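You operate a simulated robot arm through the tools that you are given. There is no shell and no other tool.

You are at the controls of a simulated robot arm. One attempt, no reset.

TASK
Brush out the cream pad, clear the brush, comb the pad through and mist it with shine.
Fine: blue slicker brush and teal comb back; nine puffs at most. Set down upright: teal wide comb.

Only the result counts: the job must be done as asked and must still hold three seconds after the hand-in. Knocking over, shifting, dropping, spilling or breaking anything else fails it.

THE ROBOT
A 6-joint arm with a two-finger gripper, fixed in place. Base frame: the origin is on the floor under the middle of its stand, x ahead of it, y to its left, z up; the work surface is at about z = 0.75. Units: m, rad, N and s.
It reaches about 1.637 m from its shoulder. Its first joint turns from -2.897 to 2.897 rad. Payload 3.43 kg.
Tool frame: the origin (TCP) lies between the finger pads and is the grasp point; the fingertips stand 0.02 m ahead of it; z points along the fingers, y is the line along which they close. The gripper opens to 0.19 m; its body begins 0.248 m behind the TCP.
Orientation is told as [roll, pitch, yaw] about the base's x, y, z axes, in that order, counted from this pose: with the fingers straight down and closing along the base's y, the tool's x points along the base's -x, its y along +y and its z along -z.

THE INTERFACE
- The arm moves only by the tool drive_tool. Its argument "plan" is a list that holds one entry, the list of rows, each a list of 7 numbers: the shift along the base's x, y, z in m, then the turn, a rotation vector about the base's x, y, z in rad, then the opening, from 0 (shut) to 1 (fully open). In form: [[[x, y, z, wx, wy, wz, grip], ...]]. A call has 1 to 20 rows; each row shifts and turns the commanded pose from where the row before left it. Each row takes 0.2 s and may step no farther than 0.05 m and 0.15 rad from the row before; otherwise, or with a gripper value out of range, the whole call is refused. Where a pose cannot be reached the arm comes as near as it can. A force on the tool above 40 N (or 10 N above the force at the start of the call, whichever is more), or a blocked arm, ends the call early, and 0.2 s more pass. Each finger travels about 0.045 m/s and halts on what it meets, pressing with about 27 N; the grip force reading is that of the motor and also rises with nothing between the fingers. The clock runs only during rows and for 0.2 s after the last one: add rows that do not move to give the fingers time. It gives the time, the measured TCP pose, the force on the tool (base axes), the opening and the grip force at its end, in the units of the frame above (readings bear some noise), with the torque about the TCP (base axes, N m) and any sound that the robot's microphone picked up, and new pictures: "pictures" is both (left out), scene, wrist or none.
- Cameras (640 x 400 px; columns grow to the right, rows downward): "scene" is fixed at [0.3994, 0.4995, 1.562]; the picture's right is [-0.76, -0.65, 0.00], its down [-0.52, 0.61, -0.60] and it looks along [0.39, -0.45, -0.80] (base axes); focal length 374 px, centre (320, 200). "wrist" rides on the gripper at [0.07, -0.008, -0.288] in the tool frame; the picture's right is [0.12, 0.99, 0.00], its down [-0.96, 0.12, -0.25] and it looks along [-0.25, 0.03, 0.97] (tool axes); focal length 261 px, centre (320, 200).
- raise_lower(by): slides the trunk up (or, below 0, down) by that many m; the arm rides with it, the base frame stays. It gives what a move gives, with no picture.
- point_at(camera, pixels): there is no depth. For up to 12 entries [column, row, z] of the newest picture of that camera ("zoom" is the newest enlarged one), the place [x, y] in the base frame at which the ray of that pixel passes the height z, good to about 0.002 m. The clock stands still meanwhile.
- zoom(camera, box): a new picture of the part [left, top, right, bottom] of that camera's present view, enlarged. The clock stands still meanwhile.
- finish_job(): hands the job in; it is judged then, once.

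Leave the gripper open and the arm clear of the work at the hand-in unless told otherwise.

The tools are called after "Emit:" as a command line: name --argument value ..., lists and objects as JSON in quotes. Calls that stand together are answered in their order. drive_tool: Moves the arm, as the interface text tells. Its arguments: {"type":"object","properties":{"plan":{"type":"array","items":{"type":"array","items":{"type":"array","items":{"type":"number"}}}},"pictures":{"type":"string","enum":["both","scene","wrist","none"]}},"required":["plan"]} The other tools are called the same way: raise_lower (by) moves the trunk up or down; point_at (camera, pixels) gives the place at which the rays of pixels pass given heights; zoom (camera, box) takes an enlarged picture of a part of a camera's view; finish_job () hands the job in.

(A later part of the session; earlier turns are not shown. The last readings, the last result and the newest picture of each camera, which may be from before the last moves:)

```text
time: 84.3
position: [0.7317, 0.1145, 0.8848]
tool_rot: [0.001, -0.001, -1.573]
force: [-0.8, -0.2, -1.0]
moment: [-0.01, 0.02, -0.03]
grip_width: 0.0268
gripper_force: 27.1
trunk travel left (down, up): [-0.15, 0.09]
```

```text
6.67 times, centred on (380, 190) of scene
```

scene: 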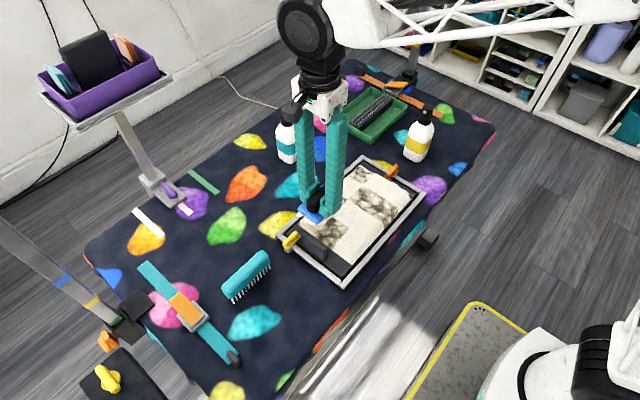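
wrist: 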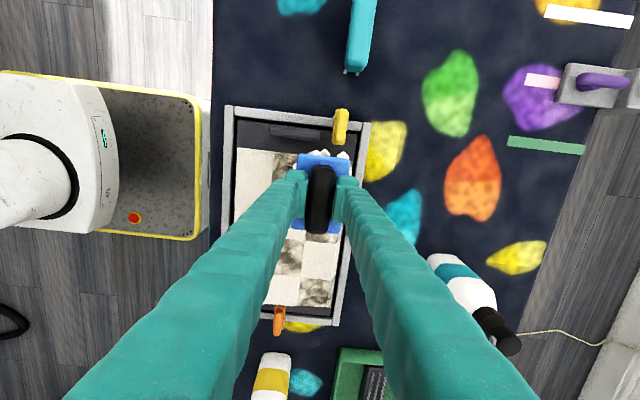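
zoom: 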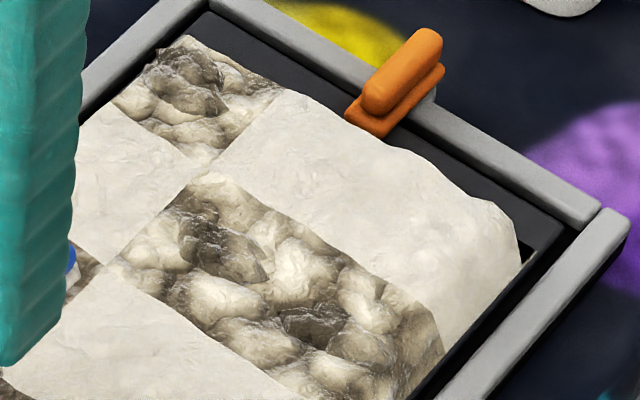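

Row 2 cell 1 is bright now. Next is row 3 cell 4: I'll descend at (0.744,0.105).

Emit:
drive_tool --plan '[[[0.0125, -0.008, 0, 0, 0, 0, 0], [0, 0, -0.03, 0, 0, 0, 0], [0, 0, -0.02, 0, 0, 0, 0], [0, 0, -0.001, 0, 0, 0, 0], [0, 0, 0, 0, 0, 0, 0]]]' --pictures "none"

```text
time: 85.5
position: [0.7438, 0.1043, 0.8323]
tool_rot: [0.004, -0.002, -1.569]
force: [-4.0, -1.0, 21.2]
moment: [-0.06, 0.18, 0.01]
grip_width: 0.0268
gripper_force: 27.4
trunk travel left (down, up): [-0.15, 0.09]
```

Emit:
drive_tool --plan '[[[0, 0, 0.0008, 0, 0, 0, 0], [0, -0.022, 0, 0, 0, 0, 0], [0, -0.022, 0, 0, 0, 0, 0], [0, 0.022, 0, 0, 0, 0, 0], [0, 0.022, 0, 0, 0, 0, 0]]]' --pictures "none"

```text
time: 86.7
position: [0.7444, 0.1059, 0.8303]
tool_rot: [0.002, -0.003, -1.57]
force: [0.1, -5.4, 19.5]
moment: [-0.25, 0.05, 0.12]
grip_width: 0.0267
gripper_force: 26.7
trunk travel left (down, up): [-0.15, 0.09]
```

Emit:
drive_tool --plan '[[[0, -0.022, 0, 0, 0, 0, 0], [0, -0.022, 0, 0, 0, 0, 0], [0, 0.022, 0.0002, 0, 0, 0, 0], [0, 0.02, 0.0002, 0, 0, 0, 0], [-0.022, 0, 0, 0, 0, 0, 0], [-0.022, 0, 0, 0, 0, 0, 0], [-0.022, 0, 0, 0, 0, 0, 0], [-0.015, 0, 0, 0, 0, 0, 0]]]' --pictures "none"

```text
time: 88.5
position: [0.6632, 0.1036, 0.8316]
tool_rot: [-0.002, -0.003, -1.571]
force: [1.2, -0.6, -1.7]
moment: [-0.01, 0.08, -0.01]
grip_width: 0.0265
gripper_force: 27.2
trunk travel left (down, up): [-0.15, 0.09]
```

Emit:
drive_tool --plan '[[[0, 0, -0.0008, 0, 0, 0, 0], [0.022, 0, 0, 0, 0, 0, 0], [0.022, 0, 0, 0, 0, 0, 0], [0.022, 0, 0, 0, 0, 0, 0], [0.012, 0, 0, 0, 0, 0, 0]]]' --pictures "none"

```text
time: 89.7
position: [0.7429, 0.1022, 0.8313]
tool_rot: [0.003, -0.003, -1.57]
force: [-4.1, -0.4, 11.5]
moment: [-0.01, 0.19, -0.03]
grip_width: 0.0269
gripper_force: 26.5
trunk travel left (down, up): [-0.15, 0.09]
```

Now one long stroke along row 3 to cell 1.

Emit:
drive_tool --plan '[[[0.001, -0.022, 0, 0, 0, 0, 0], [0, -0.022, -0.0001, 0, 0, 0, 0], [0, -0.022, -0.0001, 0, 0, 0, 0], [0, -0.022, -0.0001, 0, 0, 0, 0], [0, -0.022, -0.0001, 0, 0, 0, 0]]]' --pictures "none"

```text
time: 90.9
position: [0.743, -0.0073, 0.832]
tool_rot: [0.001, -0.004, -1.571]
force: [1.5, 5.4, 22.1]
moment: [0.26, 0.06, -0.06]
grip_width: 0.0267
gripper_force: 27.0
trunk travel left (down, up): [-0.15, 0.09]
```

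Emit:
drive_tool --plan '[[[0, -0.022, 0.0002, 0, 0, 0, 0], [0, -0.022, 0, 0, 0, 0, 0], [0, -0.022, 0, 0, 0, 0, 0], [0, 0.022, 0.0003, 0, 0, 0, 0], [0, 0.022, 0.0, 0, 0, 0, 0]]]' --pictures "none"

```text
time: 92.1
position: [0.7409, -0.0277, 0.8316]
tool_rot: [0.002, -0.001, -1.569]
force: [-0.6, -7.1, 26.9]
moment: [-0.48, 0.1, 0.32]
grip_width: 0.0267
gripper_force: 27.3
trunk travel left (down, up): [-0.15, 0.09]
```

Emit:
drive_tool --plan '[[[0, -0.022, 0.0004, 0, 0, 0, 0], [0, -0.022, 0, 0, 0, 0, 0], [0, 0.022, 0.0001, 0, 0, 0, 0], [0, 0.022, 0.0, 0, 0, 0, 0]]]' --pictures "none"

Emit:
drive_tool --plan '[[[0, 0, 0.03, 0, 0, 0, 0], [0, 0, 0.04, 0, 0, 0, 0], [0, 0, 0.03, 0, 0, 0, 0], [0, -0.045, 0, 0, 0, 0, 0], [0, -0.045, 0, 0, 0, 0, 0], [0, -0.045, 0, 0, 0, 0, 0], [0, -0.045, 0, 0, 0, 0, 0], [0, 0, 0, 0, 0, 0, 0]]]' --pictures "both"

Emit:
zoom --camera "scene" --box '[290, 155, 430, 265]'

Emit:
zoom --camera "scene" --box '[300, 50, 460, 170]'

```text
time: 93.1
position: [0.7419, -0.0299, 0.8309]
tool_rot: [0.0, -0.002, -1.571]
force: [0.0, -0.3, 7.9]
moment: [-0.07, 0.13, 0.05]
grip_width: 0.0265
gripper_force: 27.1
trunk travel left (down, up): [-0.15, 0.09]
```

```text
time: 94.9
position: [0.7413, -0.2071, 0.9342]
tool_rot: [0.002, -0.001, -1.571]
force: [-0.6, -0.3, -0.8]
moment: [-0.01, 0.03, -0.02]
grip_width: 0.0269
gripper_force: 27.1
trunk travel left (down, up): [-0.15, 0.09]
```

scene: 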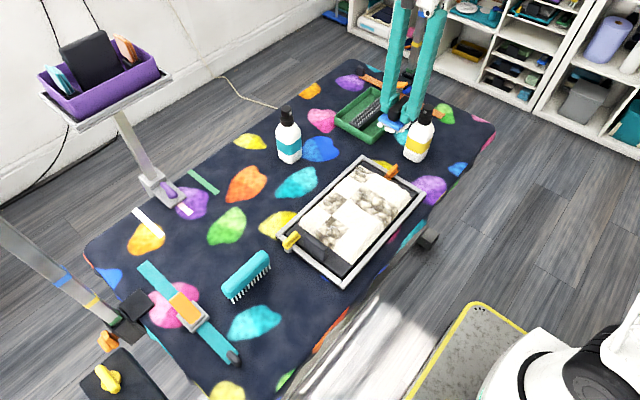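
wrist: 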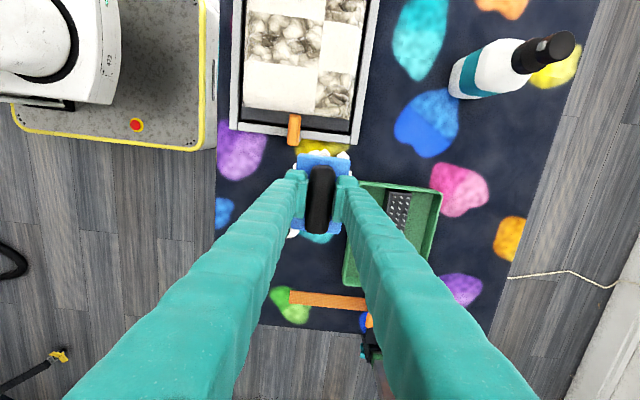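

```text
3.64 times, centred on (360, 210) of scene
```

zoom: 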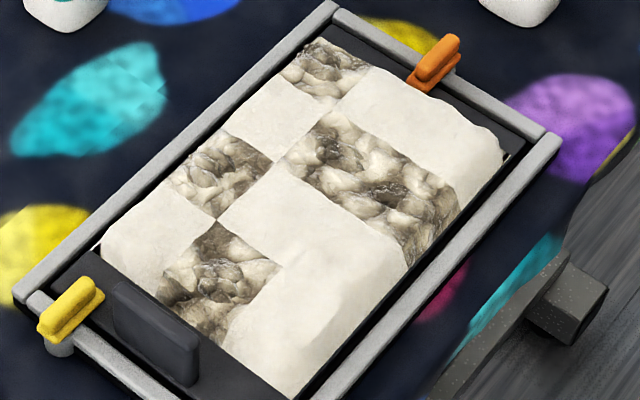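

```text
3.33 times, centred on (380, 110) of scene
```

zoom: 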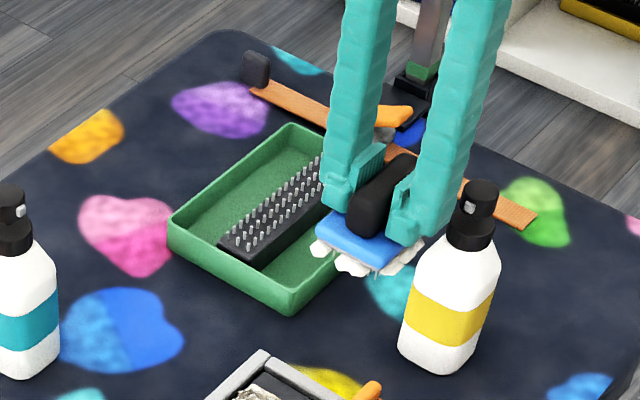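

All cells are evenly bright now, so brushing is finished. The brush is close to the yellow bottle's head, so I'll move +x away from it first, then up, and survey the green tray and its rake.

Emit:
drive_tool --plan '[[[0.04, 0, 0, 0, 0, 0, 0], [0.04, 0, 0.02, 0, 0, 0, 0], [0.03, 0.03, 0.02, 0, 0, 0, 0], [0.02, 0.04, 0.02, 0, 0, 0, 0], [0.01, 0.04, 0, 0, 0, 0, 0], [0, 0, 0, 0, 0, 0, 0]]]' --pictures "both"

Emit:
zoom --camera "scene" --box '[300, 60, 460, 180]'

Emit:
zoom --camera "wrist" --box '[240, 180, 440, 400]'

```text
time: 96.3
position: [0.882, -0.1022, 0.9922]
tool_rot: [0.003, -0.001, -1.571]
force: [0.9, 0.0, -0.3]
moment: [0.02, 0.03, -0.03]
grip_width: 0.0269
gripper_force: 26.8
trunk travel left (down, up): [-0.15, 0.09]
```

scene: 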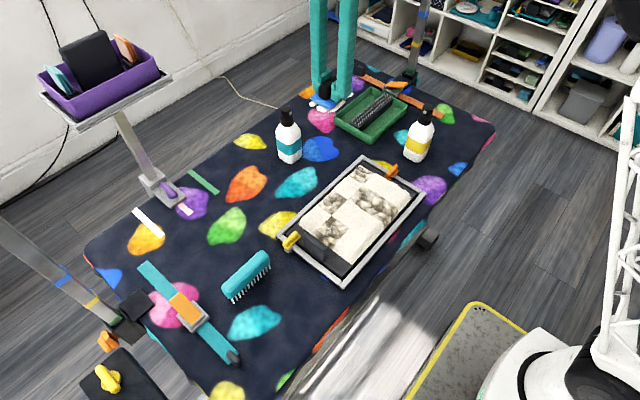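
wrist: 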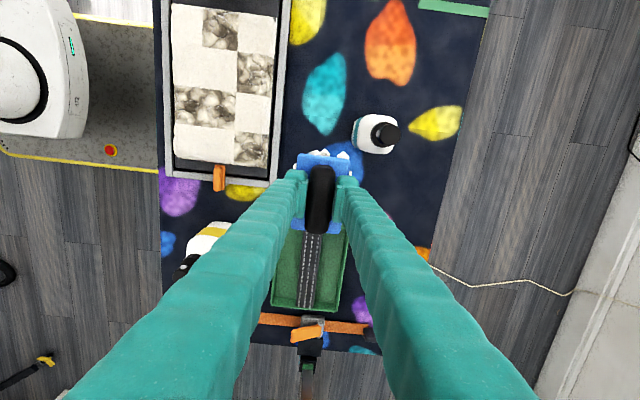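

```text
3.33 times, centred on (380, 120) of scene
```

zoom: 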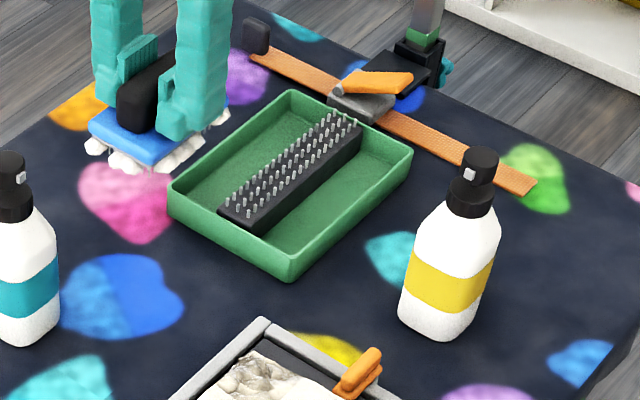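

```text
1.82 times, centred on (340, 290) of wrist
```

zoom: 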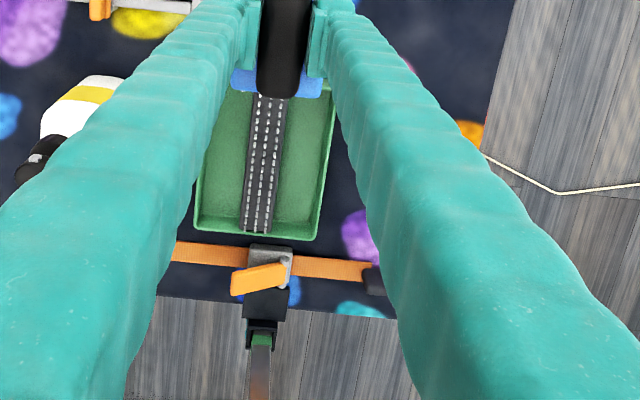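

Emit:
point_at --camera "scene" --pixels '[[334.4, 117, 0.785], [371.6, 87.6, 0.785], [407.6, 105, 0.785], [371, 142.5, 0.785], [356, 121.5, 0.78], [387.5, 95.4, 0.78], [349.7, 122.5, 0.775], [360, 130, 0.775], [386, 93, 0.775], [392.6, 97.5, 0.775]]'

Emit:
point_at --camera "wrist" --pixels '[[311, 234, 0.78], [304, 305, 0.78], [272, 305, 0.785], [337, 310, 0.785], [283, 230, 0.785], [348, 230, 0.785], [297, 305, 0.775], [312, 307, 0.775]]'

```text
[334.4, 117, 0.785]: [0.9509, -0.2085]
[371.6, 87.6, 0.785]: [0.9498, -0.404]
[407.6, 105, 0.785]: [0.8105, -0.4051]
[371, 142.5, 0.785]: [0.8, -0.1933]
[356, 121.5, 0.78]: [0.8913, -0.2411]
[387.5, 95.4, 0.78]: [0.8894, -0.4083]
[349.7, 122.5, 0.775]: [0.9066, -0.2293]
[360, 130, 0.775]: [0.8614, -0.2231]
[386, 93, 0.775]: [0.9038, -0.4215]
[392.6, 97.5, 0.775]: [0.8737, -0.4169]
```

```text
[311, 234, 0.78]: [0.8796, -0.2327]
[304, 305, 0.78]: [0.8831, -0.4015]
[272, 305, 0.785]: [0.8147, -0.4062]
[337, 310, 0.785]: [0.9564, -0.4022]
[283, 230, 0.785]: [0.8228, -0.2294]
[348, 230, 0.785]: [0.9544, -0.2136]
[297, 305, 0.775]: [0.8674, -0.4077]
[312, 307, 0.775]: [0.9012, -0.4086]
```

The tray spans x 0.81–0.953 and y -0.405 to -0.20, with the rake running along y at x≈0.884. I'll check where the end pole stands before moving the gripper that way.

Emit:
point_at --camera "scene" --pixels '[[412, 75, 0.78], [416, 50, 0.9], [424, 5, 1.1], [420, 30, 1.0]]'

Emit:
drive_tool --plan '[[[0, -0.045, 0, 0, 0, 0, 0], [0, -0.045, 0, 0, 0, 0, 0], [0, -0.045, 0, 0, 0, 0, 0], [0, -0.045, 0, 0, 0, 0, 0], [0, -0.015, -0.03, 0, 0, 0, 0], [0, 0, -0.04, 0, 0, 0, 0], [0, 0, -0.03, 0, 0, 0, 0], [0, 0, 0, 0, 0, 0, 0]]]' --pictures "both"

Emit:
zoom --camera "scene" --box '[310, 60, 440, 160]'

Emit:
zoom --camera "wrist" --box '[240, 120, 400, 280]'

```text
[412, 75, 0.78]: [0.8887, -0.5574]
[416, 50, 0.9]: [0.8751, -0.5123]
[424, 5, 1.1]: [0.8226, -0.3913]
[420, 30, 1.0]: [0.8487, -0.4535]
```

```text
time: 98.1
position: [0.8828, -0.2942, 0.8916]
tool_rot: [-0.001, -0.001, -1.571]
force: [0.2, -0.4, -0.7]
moment: [0.02, 0.01, -0.02]
grip_width: 0.0268
gripper_force: 26.8
trunk travel left (down, up): [-0.15, 0.09]
```

scene: 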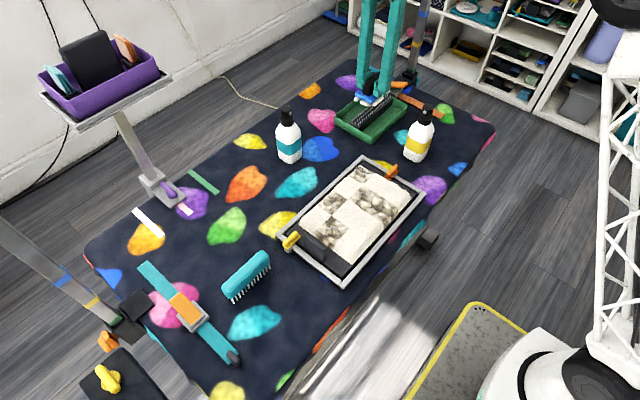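
wrist: 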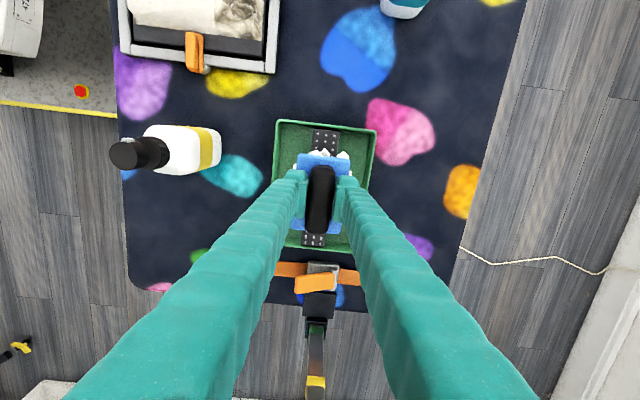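

```text
4.00 times, centred on (375, 110) of scene
```

zoom: 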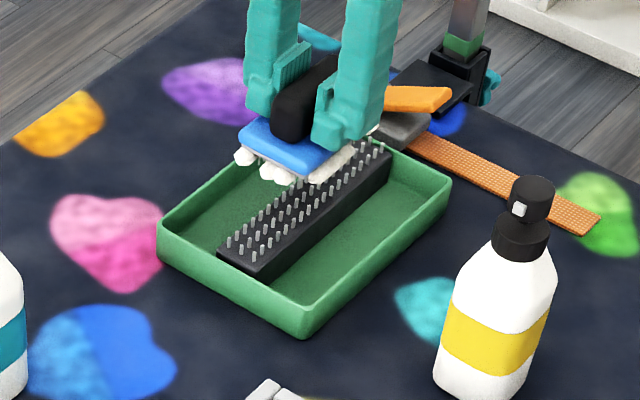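

```text
2.50 times, centred on (320, 200) of wrist
```

zoom: 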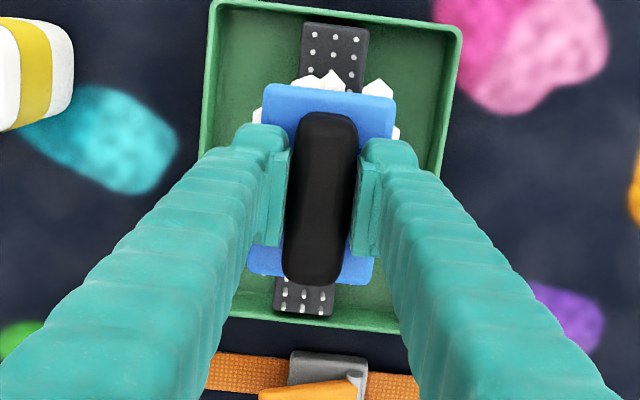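

The brush is centred over the rake. I'll lower in small steps.

Emit:
drive_tool --plan '[[[0, -0.006, -0.03, 0, 0, 0, 0], [0, 0, -0.01, 0, 0, 0, 0], [0, 0, 0, 0, 0, 0, 0]]]' --pictures "none"

```text
time: 98.9
position: [0.882, -0.3023, 0.8526]
tool_rot: [0.003, -0.002, -1.572]
force: [1.0, 0.2, -1.2]
moment: [0.03, 0.0, 0.0]
grip_width: 0.0267
gripper_force: 26.7
trunk travel left (down, up): [-0.15, 0.09]
```

Emit:
drive_tool --plan '[[[0, 0, -0.005, 0, 0, 0, 0], [0, 0, -0.003, 0, 0, 0, 0], [0, 0, 0, 0, 0, 0, 0]]]' --pictures "none"

Emit:
zoom --camera "scene" --box '[310, 60, 440, 160]'

```text
time: 99.7
position: [0.8812, -0.301, 0.8434]
tool_rot: [0.001, -0.001, -1.572]
force: [0.5, -0.2, -1.3]
moment: [-0.03, 0.02, 0.02]
grip_width: 0.0269
gripper_force: 26.6
trunk travel left (down, up): [-0.15, 0.09]
```

```text
4.00 times, centred on (375, 110) of scene
```

zoom: 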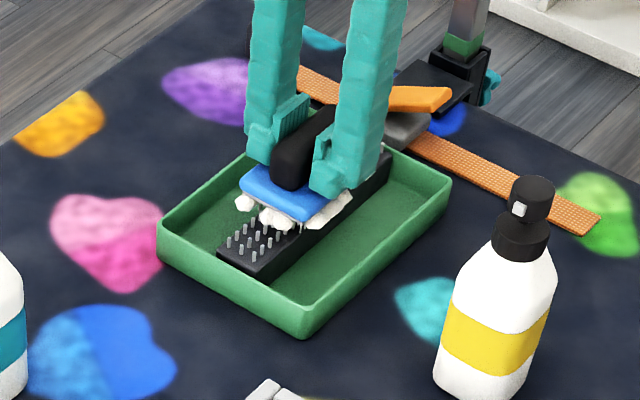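

Emit:
drive_tool --plan '[[[0, 0, -0.003, 0, 0, 0, 0], [0, 0, -0.002, 0, 0, 0, 0], [0, 0, 0, 0, 0, 0, 0]]]' --pictures "none"

```text
time: 100.5
position: [0.882, -0.3019, 0.8416]
tool_rot: [0.0, -0.003, -1.57]
force: [-0.1, -1.4, 29.7]
moment: [0.15, 0.15, -0.01]
grip_width: 0.0266
gripper_force: 26.9
trunk travel left (down, up): [-0.15, 0.09]
```

Contact with the rake tips at TCP z≈0.842 with 31 N. I'll ease to light contact and drag across the rake along x.

Emit:
drive_tool --plan '[[[0, 0, 0.0015, 0, 0, 0, 0], [0, 0, 0, 0, 0, 0, 0]]]' --pictures "none"

```text
time: 101.1
position: [0.8821, -0.3012, 0.8413]
tool_rot: [0.004, -0.003, -1.571]
force: [5.8, -7.0, 32.7]
moment: [-0.14, -0.07, -0.08]
grip_width: 0.0268
gripper_force: 27.1
trunk travel left (down, up): [-0.15, 0.09]
```

Emit:
drive_tool --plan '[[[0, 0, 0.0015, 0, 0, 0, 0], [0, 0, 0, 0, 0, 0, 0]]]' --pictures "none"

```text
time: 101.7
position: [0.8818, -0.3005, 0.8416]
tool_rot: [0.002, -0.002, -1.57]
force: [6.3, -6.2, 24.1]
moment: [-0.24, -0.15, 0.02]
grip_width: 0.0268
gripper_force: 27.1
trunk travel left (down, up): [-0.15, 0.09]
```

Emit:
drive_tool --plan '[[[0, 0, 0.001, 0, 0, 0, 0], [0, 0, 0, 0, 0, 0, 0]]]' --pictures "scene"

Emit:
zoom --camera "scene" --box '[310, 60, 440, 160]'

```text
time: 102.3
position: [0.8813, -0.3005, 0.8407]
tool_rot: [-0.001, -0.001, -1.572]
force: [-0.7, -3.1, 8.4]
moment: [-0.1, 0.04, 0.02]
grip_width: 0.0268
gripper_force: 26.8
trunk travel left (down, up): [-0.15, 0.09]
```

scene: 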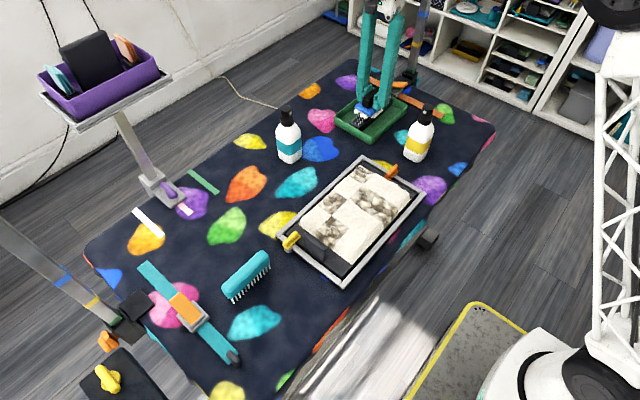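

```text
4.00 times, centred on (375, 110) of scene
```

zoom: 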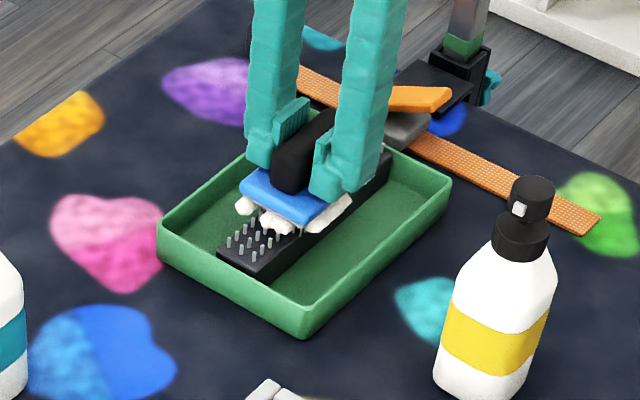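

About 10 N. I'll drag across the rake, +x then -x.

Emit:
drive_tool --plan '[[[0.015, 0, 0, 0, 0, 0, 0], [0.015, 0, 0, 0, 0, 0, 0], [-0.015, 0, 0, 0, 0, 0, 0], [-0.015, 0, 0, 0, 0, 0, 0]]]' --pictures "scene"

Emit:
zoom --camera "scene" --box '[310, 60, 440, 160]'

```text
time: 103.3
position: [0.8844, -0.3002, 0.8438]
tool_rot: [0.001, -0.002, -1.57]
force: [0.0, -0.7, -1.1]
moment: [0.02, 0.06, -0.01]
grip_width: 0.0266
gripper_force: 27.4
trunk travel left (down, up): [-0.15, 0.09]
```

scene: 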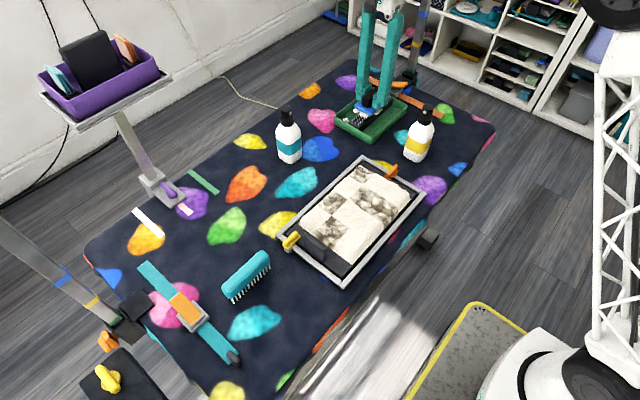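

```text
4.00 times, centred on (375, 110) of scene
```

zoom: 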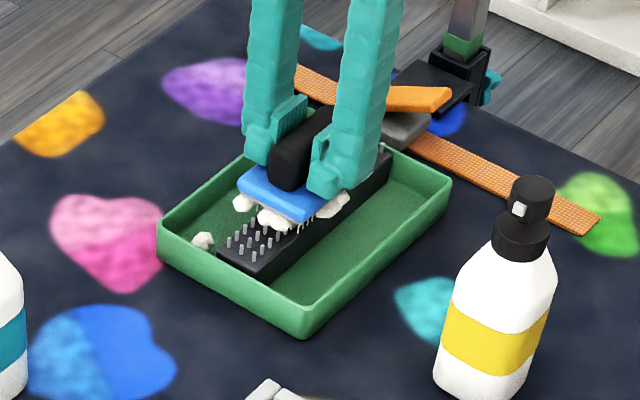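

A fluff clump dropped into the tray, so it works. Contact was lost, so I'll lower slightly and repeat.

Emit:
drive_tool --plan '[[[0, 0, -0.0015, 0, 0, 0, 0], [0, 0, -0.0005, 0, 0, 0, 0]]]' --pictures "none"

```text
time: 103.9
position: [0.8829, -0.2995, 0.8414]
tool_rot: [0.002, -0.002, -1.572]
force: [-0.4, 0.7, 3.4]
moment: [0.23, 0.11, 0.01]
grip_width: 0.0269
gripper_force: 26.8
trunk travel left (down, up): [-0.15, 0.09]
```

Emit:
drive_tool --plan '[[[0, 0, -0.0005, 0, 0, 0, 0], [0.015, 0, 0, 0, 0, 0, 0], [0.015, 0, 0, 0, 0, 0, 0], [-0.015, 0, 0, 0, 0, 0, 0], [-0.015, 0, 0, 0, 0, 0, 0], [-0.015, 0, 0, 0, 0, 0, 0], [-0.015, 0, 0, 0, 0, 0, 0], [0.015, 0, 0, 0, 0, 0, 0], [0.015, 0, 0, 0, 0, 0, 0]]]' --pictures "scene"

Emit:
zoom --camera "scene" --box '[310, 60, 440, 160]'

```text
time: 105.9
position: [0.8821, -0.3003, 0.8418]
tool_rot: [0.001, -0.001, -1.572]
force: [-6.3, -2.4, 19.7]
moment: [-0.09, 0.28, 0.09]
grip_width: 0.0267
gripper_force: 27.0
trunk travel left (down, up): [-0.15, 0.09]
```

scene: 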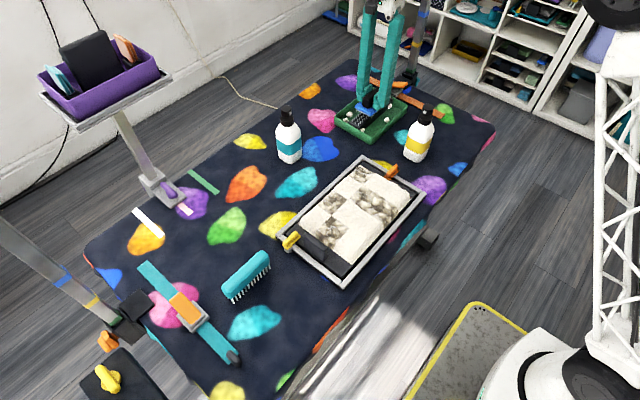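

```text
4.00 times, centred on (375, 110) of scene
```

zoom: 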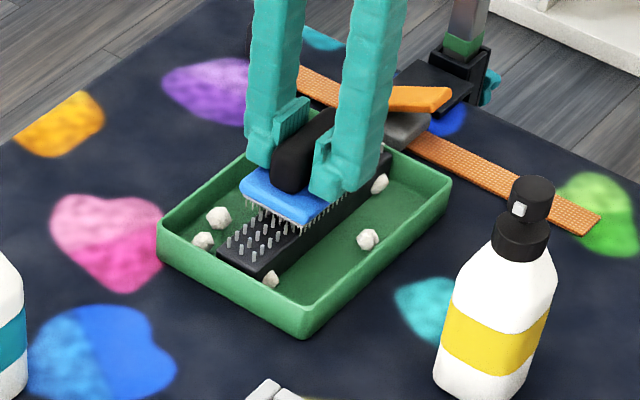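

Five clumps are in the tray and the pins look bare from this side. One more pass each way, then I'll lift and inspect.

Emit:
drive_tool --plan '[[[0.015, 0, 0.0004, 0, 0, 0, 0], [0.015, 0, 0, 0, 0, 0, 0], [-0.015, 0, 0, 0, 0, 0, 0], [-0.015, 0, 0, 0, 0, 0, 0], [-0.015, 0, 0, 0, 0, 0, 0], [-0.015, 0, 0, 0, 0, 0, 0], [0.015, 0, 0, 0, 0, 0, 0], [0.015, 0, 0, 0, 0, 0, 0]]]' --pictures "none"

Emit:
drive_tool --plan '[[[0, 0, 0.01, 0, 0, 0, 0], [0, 0, 0.03, 0, 0, 0, 0], [0, 0, 0.04, 0, 0, 0, 0], [0, 0, 0.04, 0, 0, 0, 0], [0, 0, 0.03, 0, 0, 0, 0], [0, 0, 0, 0, 0, 0, 0]]]' --pictures "both"

Emit:
zoom --camera "scene" --box '[310, 60, 440, 160]'

Emit:
zoom --camera "wrist" --box '[240, 120, 400, 280]'

Emit:
zoom --camera "scene" --box '[330, 20, 430, 110]'

```text
time: 107.7
position: [0.8833, -0.3003, 0.8406]
tool_rot: [0.001, -0.002, -1.571]
force: [-5.1, -3.4, 20.4]
moment: [-0.07, 0.3, 0.06]
grip_width: 0.0268
gripper_force: 26.9
trunk travel left (down, up): [-0.15, 0.09]
```

```text
time: 109.1
position: [0.8818, -0.2987, 0.9896]
tool_rot: [0.002, -0.002, -1.571]
force: [0.9, 0.1, -0.7]
moment: [-0.03, 0.0, 0.02]
grip_width: 0.0266
gripper_force: 27.1
trunk travel left (down, up): [-0.15, 0.09]
```

scene: 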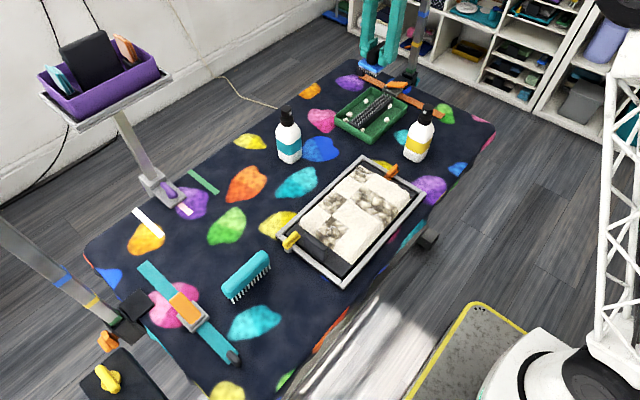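
wrist: 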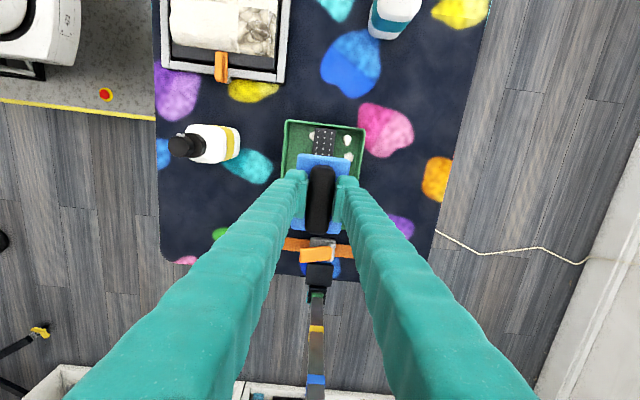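

```text
4.00 times, centred on (375, 110) of scene
```

zoom: 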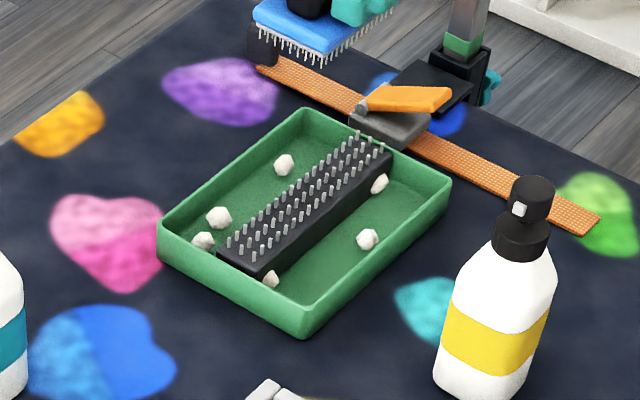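

```text
2.50 times, centred on (320, 200) of wrist
```

zoom: 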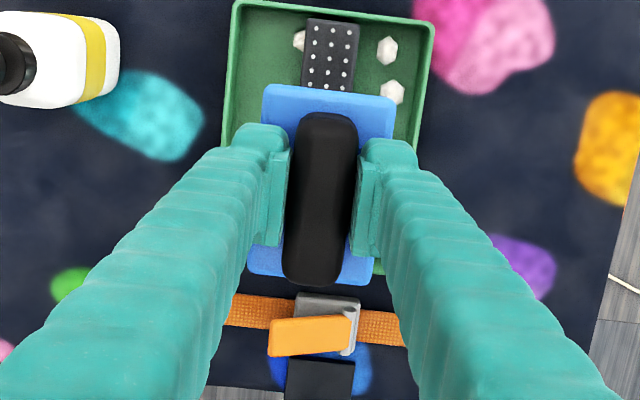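

```text
4.44 times, centred on (380, 65) of scene
```

zoom: 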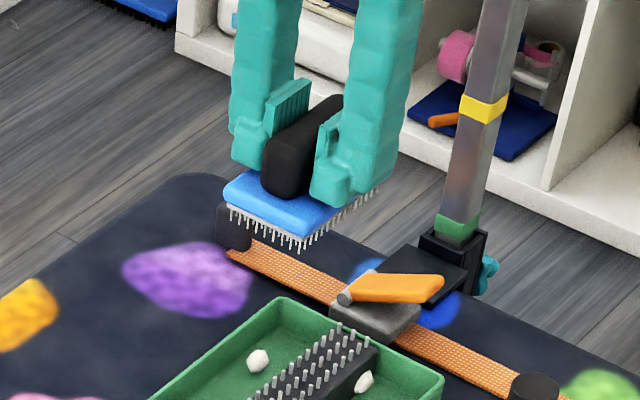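

The pins are bare and six clumps lie in the tray, so the brush is clear. I'll carry it back to its home at (0.633,0.331), staying high.

Emit:
drive_tool --plan '[[[-0.0166, 0.042, 0, 0, 0, 0, 0], [-0.0166, 0.042, 0, 0, 0, 0, 0], [-0.0166, 0.042, 0, 0, 0, 0, 0], [-0.0166, 0.042, 0, 0, 0, 0, 0], [-0.0166, 0.042, 0, 0, 0, 0, 0], [-0.0166, 0.042, 0, 0, 0, 0, 0], [-0.0166, 0.042, 0, 0, 0, 0, 0], [-0.0166, 0.042, 0, 0, 0, 0, 0], [-0.0166, 0.042, 0, 0, 0, 0, 0], [-0.0166, 0.042, 0, 0, 0, 0, 0], [-0.0166, 0.042, 0, 0, 0, 0, 0], [-0.0166, 0.042, 0, 0, 0, 0, 0], [-0.0166, 0.042, 0, 0, 0, 0, 0], [-0.0166, 0.042, 0, 0, 0, 0, 0], [-0.0166, 0.042, 0, 0, 0, 0, 0], [0, 0, -0.04, 0, 0, 0, 0], [0, 0, -0.04, 0, 0, 0, 0], [0, 0, -0.04, 0, 0, 0, 0], [0, 0, 0, 0, 0, 0, 0]]]' --pictures "both"

Emit:
zoom --camera "scene" --box '[220, 220, 360, 340]'

```text
time: 113.1
position: [0.6349, 0.3304, 0.8716]
tool_rot: [0.001, -0.001, -1.57]
force: [-0.1, 0.2, -0.9]
moment: [-0.03, -0.02, -0.01]
grip_width: 0.0269
gripper_force: 27.2
trunk travel left (down, up): [-0.15, 0.09]
```

scene: 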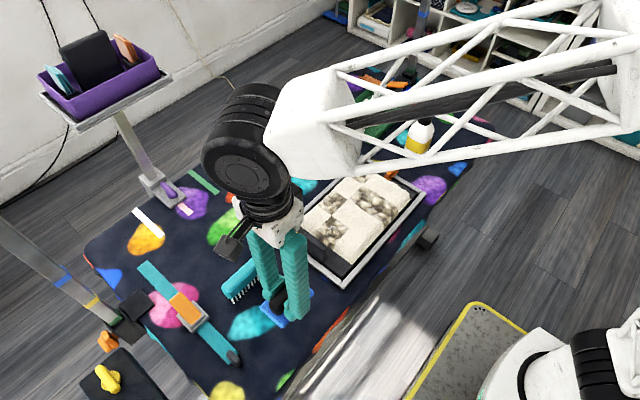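
wrist: 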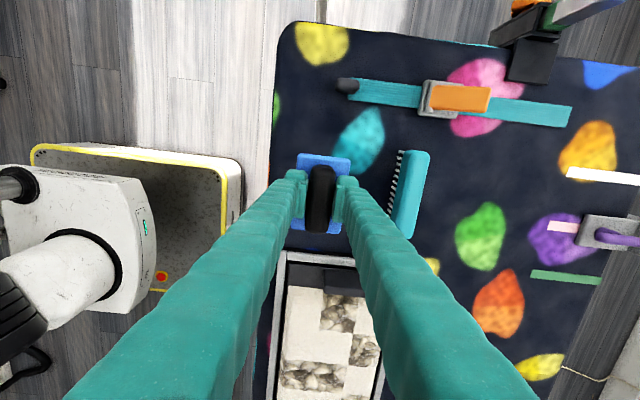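

```text
3.33 times, centred on (290, 280) of scene
```

zoom: 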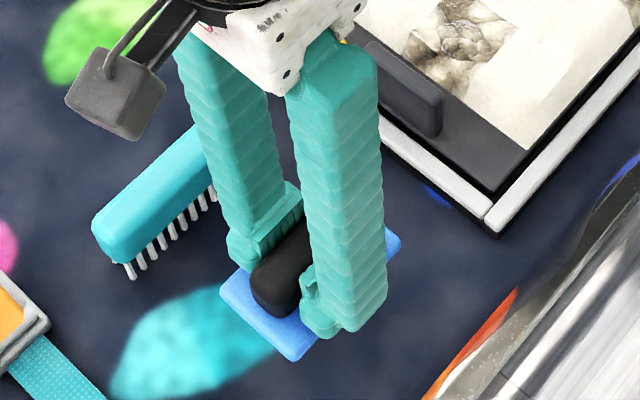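

I'm above home. I'll nudge -1.5 mm in x and descend to just above the table.

Emit:
drive_tool --plan '[[[-0.0015, 0.0005, -0.03, 0, 0, 0, 0], [0, 0, -0.03, 0, 0, 0, 0], [0, 0, -0.012, 0, 0, 0, 0], [0, 0, 0, 0, 0, 0, 0]]]' --pictures "none"

```text
time: 114.1
position: [0.6336, 0.3305, 0.7976]
tool_rot: [0.001, -0.001, -1.571]
force: [0.4, -0.8, -0.5]
moment: [0.03, 0.02, -0.03]
grip_width: 0.027
gripper_force: 26.4
trunk travel left (down, up): [-0.15, 0.09]
```

Emit:
drive_tool --plan '[[[0, 0, -0.002, 0, 0, 0, 0], [0, 0, -0.001, 0, 0, 0, 0]]]' --pictures "none"

```text
time: 114.7
position: [0.6333, 0.3308, 0.7951]
tool_rot: [0.001, -0.002, -1.571]
force: [0.4, -0.6, 6.8]
moment: [0.05, 0.14, 0.01]
grip_width: 0.027
gripper_force: 27.2
trunk travel left (down, up): [-0.15, 0.09]
```

The brush is on the table (force 7 N at z 0.795). I'll open and rise.

Emit:
drive_tool --plan '[[[0, 0, 0, 0, 0, 0, 0.15], [0, 0, 0, 0, 0, 0, 0.3], [0, 0, 0, 0, 0, 0, 0.3], [0, 0, 0.003, 0, 0, 0, 0.3], [0, 0, 0.02, 0, 0, 0, 0.3], [0, 0, 0.04, 0, 0, 0, 0.3], [0, 0, 0.05, 0, 0, 0, 0.3], [0, 0, 0, 0, 0, 0, 0.3]]]' --pictures "both"

Emit:
zoom --camera "wrist" --box '[255, 120, 435, 232]'

Emit:
zoom --camera "scene" --box '[220, 220, 360, 340]'

```text
time: 116.5
position: [0.6296, 0.3307, 0.9079]
tool_rot: [0.002, -0.001, -1.571]
force: [0.3, -0.6, 0.4]
moment: [-0.01, 0.04, 0.0]
grip_width: 0.0571
gripper_force: 0.0
trunk travel left (down, up): [-0.15, 0.09]
```

scene: 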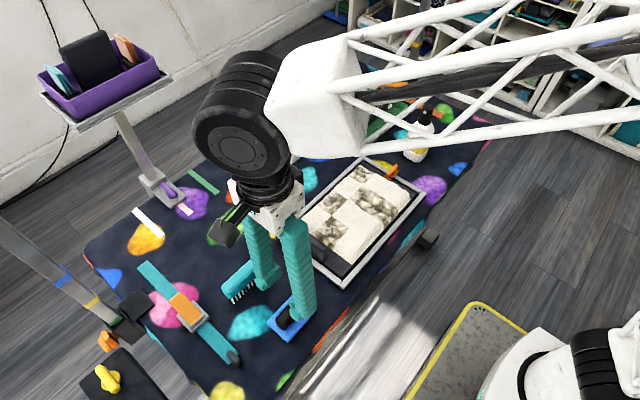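
wrist: 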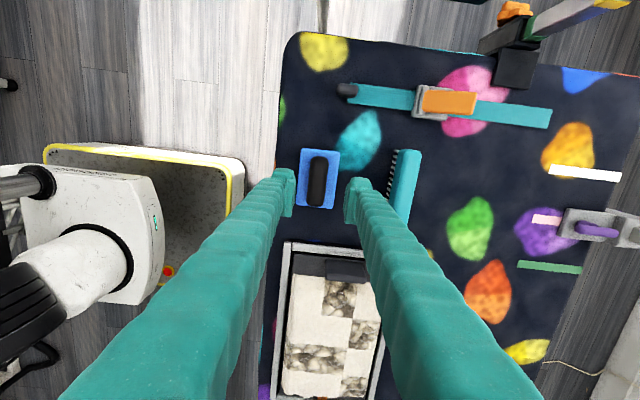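

```text
3.56 times, centred on (345, 176) of wrist
```

zoom: 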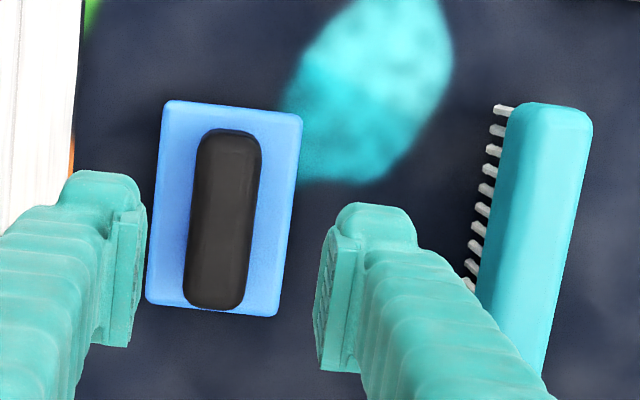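

```text
3.33 times, centred on (290, 280) of scene
```

zoom: 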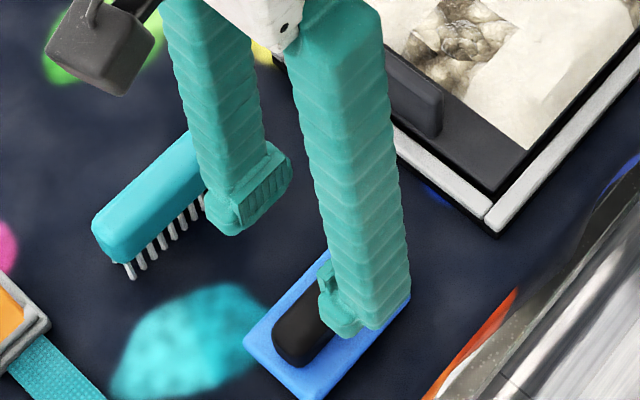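

The brush is home and the gripper is clear. Next is the comb at about (0.7605,0.332): I'll shift +x, open to 0.076 and look.

Emit:
drive_tool --plan '[[[0.044, 0, 0, 0, 0, 0, 0.4], [0.044, 0, 0, 0, 0, 0, 0.4], [0.043, 0.001, 0, 0, 0, 0, 0.4], [0, 0, 0, 0, 0, 0, 0.4]]]' --pictures "both"

Emit:
zoom --camera "wrist" --box '[235, 120, 415, 232]'

Emit:
zoom --camera "scene" --box '[210, 240, 330, 350]'

```text
time: 117.5
position: [0.7625, 0.3317, 0.9074]
tool_rot: [0.001, -0.002, -1.571]
force: [0.9, 0.2, -0.5]
moment: [0.0, 0.02, -0.05]
grip_width: 0.0761
gripper_force: 0.1
trunk travel left (down, up): [-0.15, 0.09]
```

scene: 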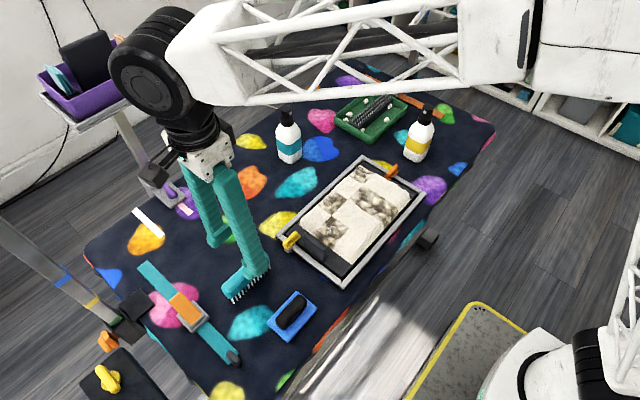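
wrist: 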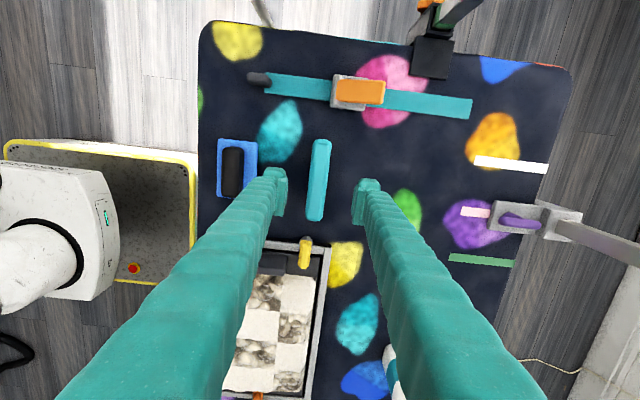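

```text
3.56 times, centred on (325, 176) of wrist
```

zoom: 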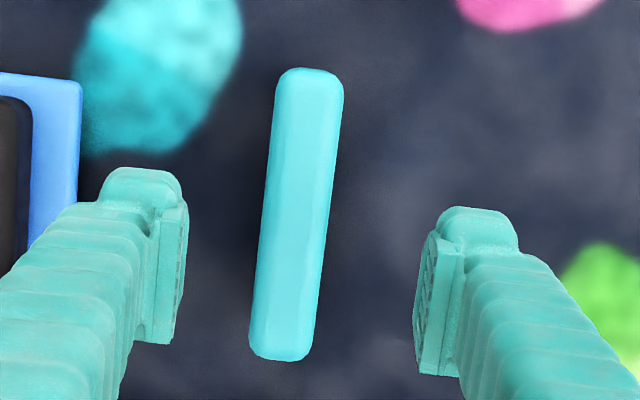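

```text
3.64 times, centred on (270, 295) of scene
```

zoom: 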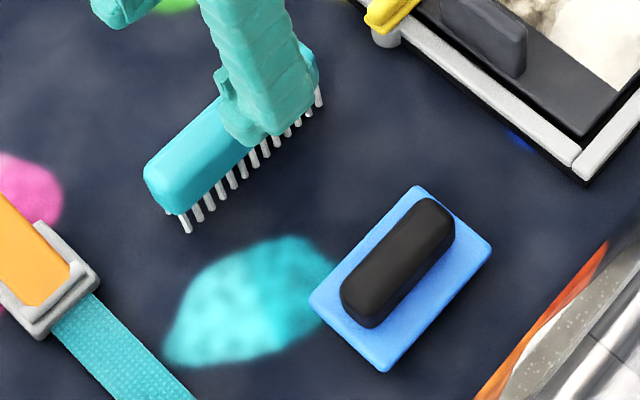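

I'll check the brush's returned position against the opening picture using the same zoom box.

Emit:
zoom --camera "scene" --box '[260, 285, 320, 345]'

Emit:
point_at --camera "zoom" --pixels '[[348, 30, 0.772], [482, 150, 0.772], [283, 370, 0.772], [150, 240, 0.772]]'

```text
6.67 times, centred on (290, 315) of scene
```

zoom: 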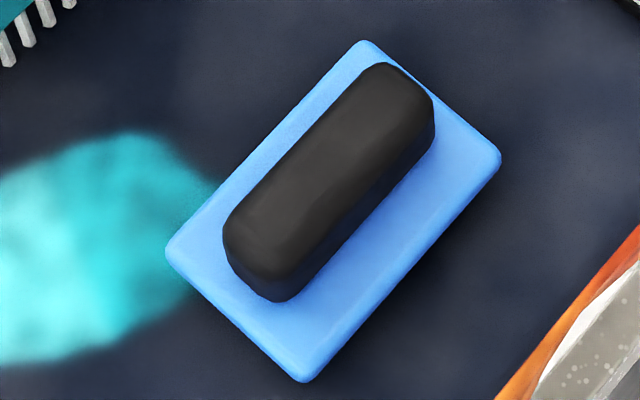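

```text
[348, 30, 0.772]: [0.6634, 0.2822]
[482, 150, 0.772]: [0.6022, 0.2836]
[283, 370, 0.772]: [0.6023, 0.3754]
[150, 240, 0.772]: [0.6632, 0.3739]
```

Emit:
point_at --camera "zoom" --pixels '[[365, 40, 0.772], [502, 160, 0.772], [302, 383, 0.772], [166, 250, 0.772]]'

```text
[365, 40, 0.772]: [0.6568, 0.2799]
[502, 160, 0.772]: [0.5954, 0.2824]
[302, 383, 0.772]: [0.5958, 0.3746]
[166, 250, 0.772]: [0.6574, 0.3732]
```

The brush sits about 6 mm from its original spot with the same orientation, which is close. Now I'll locate the comb's top centre.

Emit:
point_at --camera "wrist" --pixels '[[318.5, 179.7, 0.8], [318.5, 179.7, 0.815], [321.9, 138.9, 0.815], [315.2, 220.4, 0.815], [312.5, 139.5, 0.81], [328, 141, 0.81]]'

Emit:
drive_tool --plan '[[[-0.001, 0, -0.035, 0, 0, 0, 0.4], [-0.001, 0, -0.035, 0, 0, 0, 0.4], [0, 0, -0.017, 0, 0, 0, 0.4], [0, 0, 0, 0, 0, 0, 0.4]]]' --pictures "both"

Emit:
zoom --camera "wrist" --box '[235, 120, 415, 232]'

Emit:
zoom --camera "scene" --box '[200, 230, 300, 310]'

```text
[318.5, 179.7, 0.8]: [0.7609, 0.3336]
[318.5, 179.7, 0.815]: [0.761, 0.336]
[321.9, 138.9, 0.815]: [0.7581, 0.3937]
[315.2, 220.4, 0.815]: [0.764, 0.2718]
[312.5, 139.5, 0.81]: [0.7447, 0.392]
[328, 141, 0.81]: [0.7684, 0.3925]
```

```text
time: 118.5
position: [0.7604, 0.332, 0.8197]
tool_rot: [0.0, -0.002, -1.571]
force: [0.3, 0.6, 1.3]
moment: [-0.02, -0.05, -0.03]
grip_width: 0.0761
gripper_force: 0.1
trunk travel left (down, up): [-0.15, 0.09]
```

scene: 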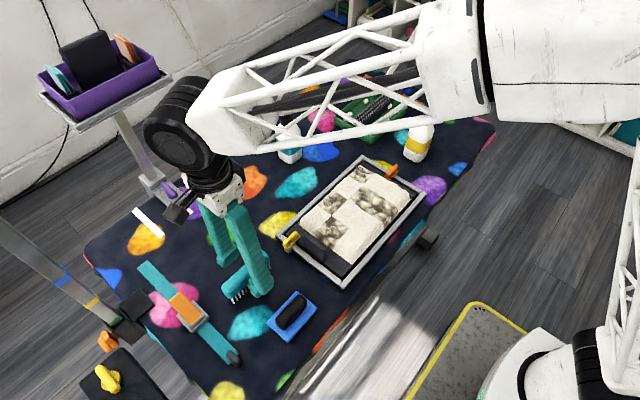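
wrist: 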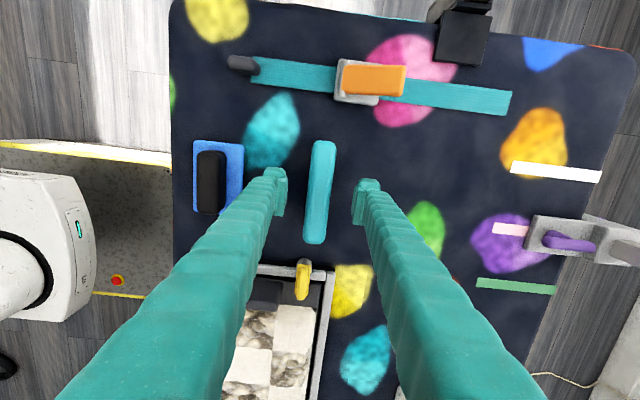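

```text
3.56 times, centred on (325, 176) of wrist
```

zoom: 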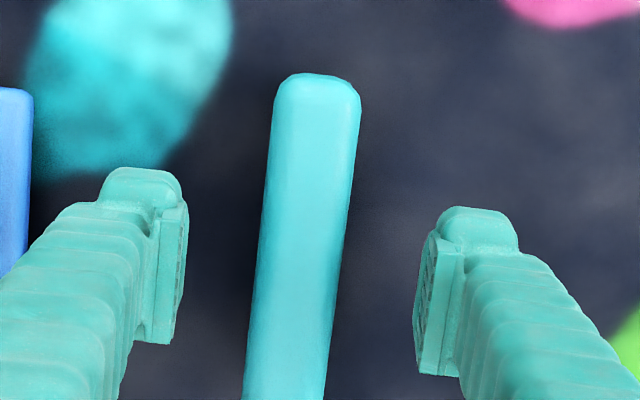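

```text
5.00 times, centred on (250, 270) of scene
```

zoom: 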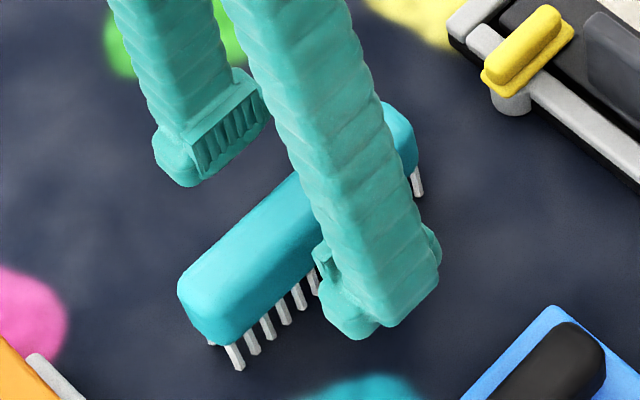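

The comb sits centred between the fingers. I'll lower to z≈0.80 and close on the body.

Emit:
drive_tool --plan '[[[0, 0.001, -0.02, 0, 0, 0, 0.4], [0, 0, 0, 0, 0, 0, 0.25], [0, 0, 0, 0, 0, 0, 0.15], [0, 0, 0, 0, 0, 0, 0.0], [0, 0, 0, 0, 0, 0, 0.0], [0, 0, 0, 0, 0, 0, 0.0]]]' --pictures "none"

Emit:
drive_tool --plan '[[[0, 0, 0.003, 0, 0, 0, 0.0], [0, 0, 0.004, 0, 0, 0, 0.0], [0, 0, 0.005, 0, 0, 0, 0.0], [0, 0, 0, 0, 0, 0, 0.0]]]' --pictures "both"

Emit:
zoom --camera "scene" --box '[200, 230, 300, 310]'

Emit:
zoom --camera "wrist" --box '[235, 120, 415, 232]'

```text
time: 119.9
position: [0.7615, 0.3321, 0.8017]
tool_rot: [0.0, -0.001, -1.571]
force: [-0.2, -0.9, -0.2]
moment: [0.01, 0.01, -0.01]
grip_width: 0.0267
gripper_force: 27.1
trunk travel left (down, up): [-0.15, 0.09]
```

```text
time: 120.9
position: [0.7609, 0.3328, 0.8133]
tool_rot: [0.003, -0.002, -1.571]
force: [1.3, 0.0, -0.2]
moment: [0.0, -0.01, 0.03]
grip_width: 0.0267
gripper_force: 26.7
trunk travel left (down, up): [-0.15, 0.09]
```

scene: 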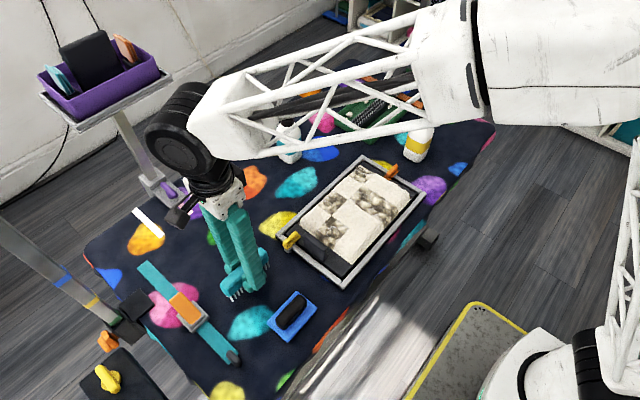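
wrist: 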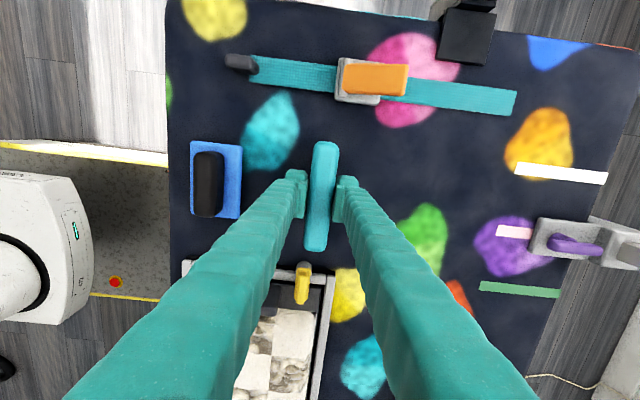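

```text
5.00 times, centred on (250, 270) of scene
```

zoom: 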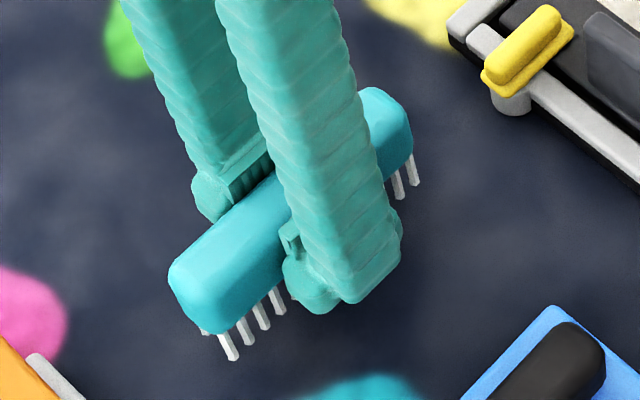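

```text
3.56 times, centred on (325, 176) of wrist
```

zoom: 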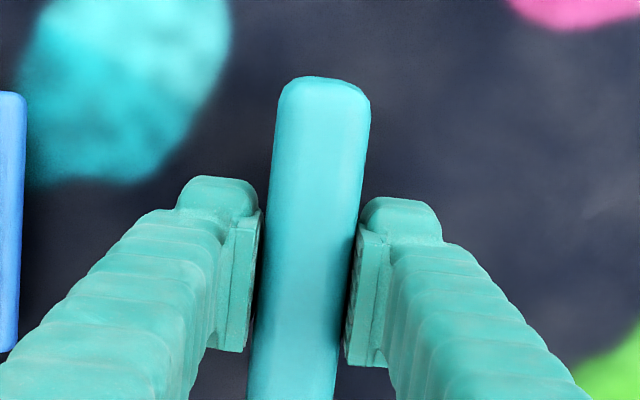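

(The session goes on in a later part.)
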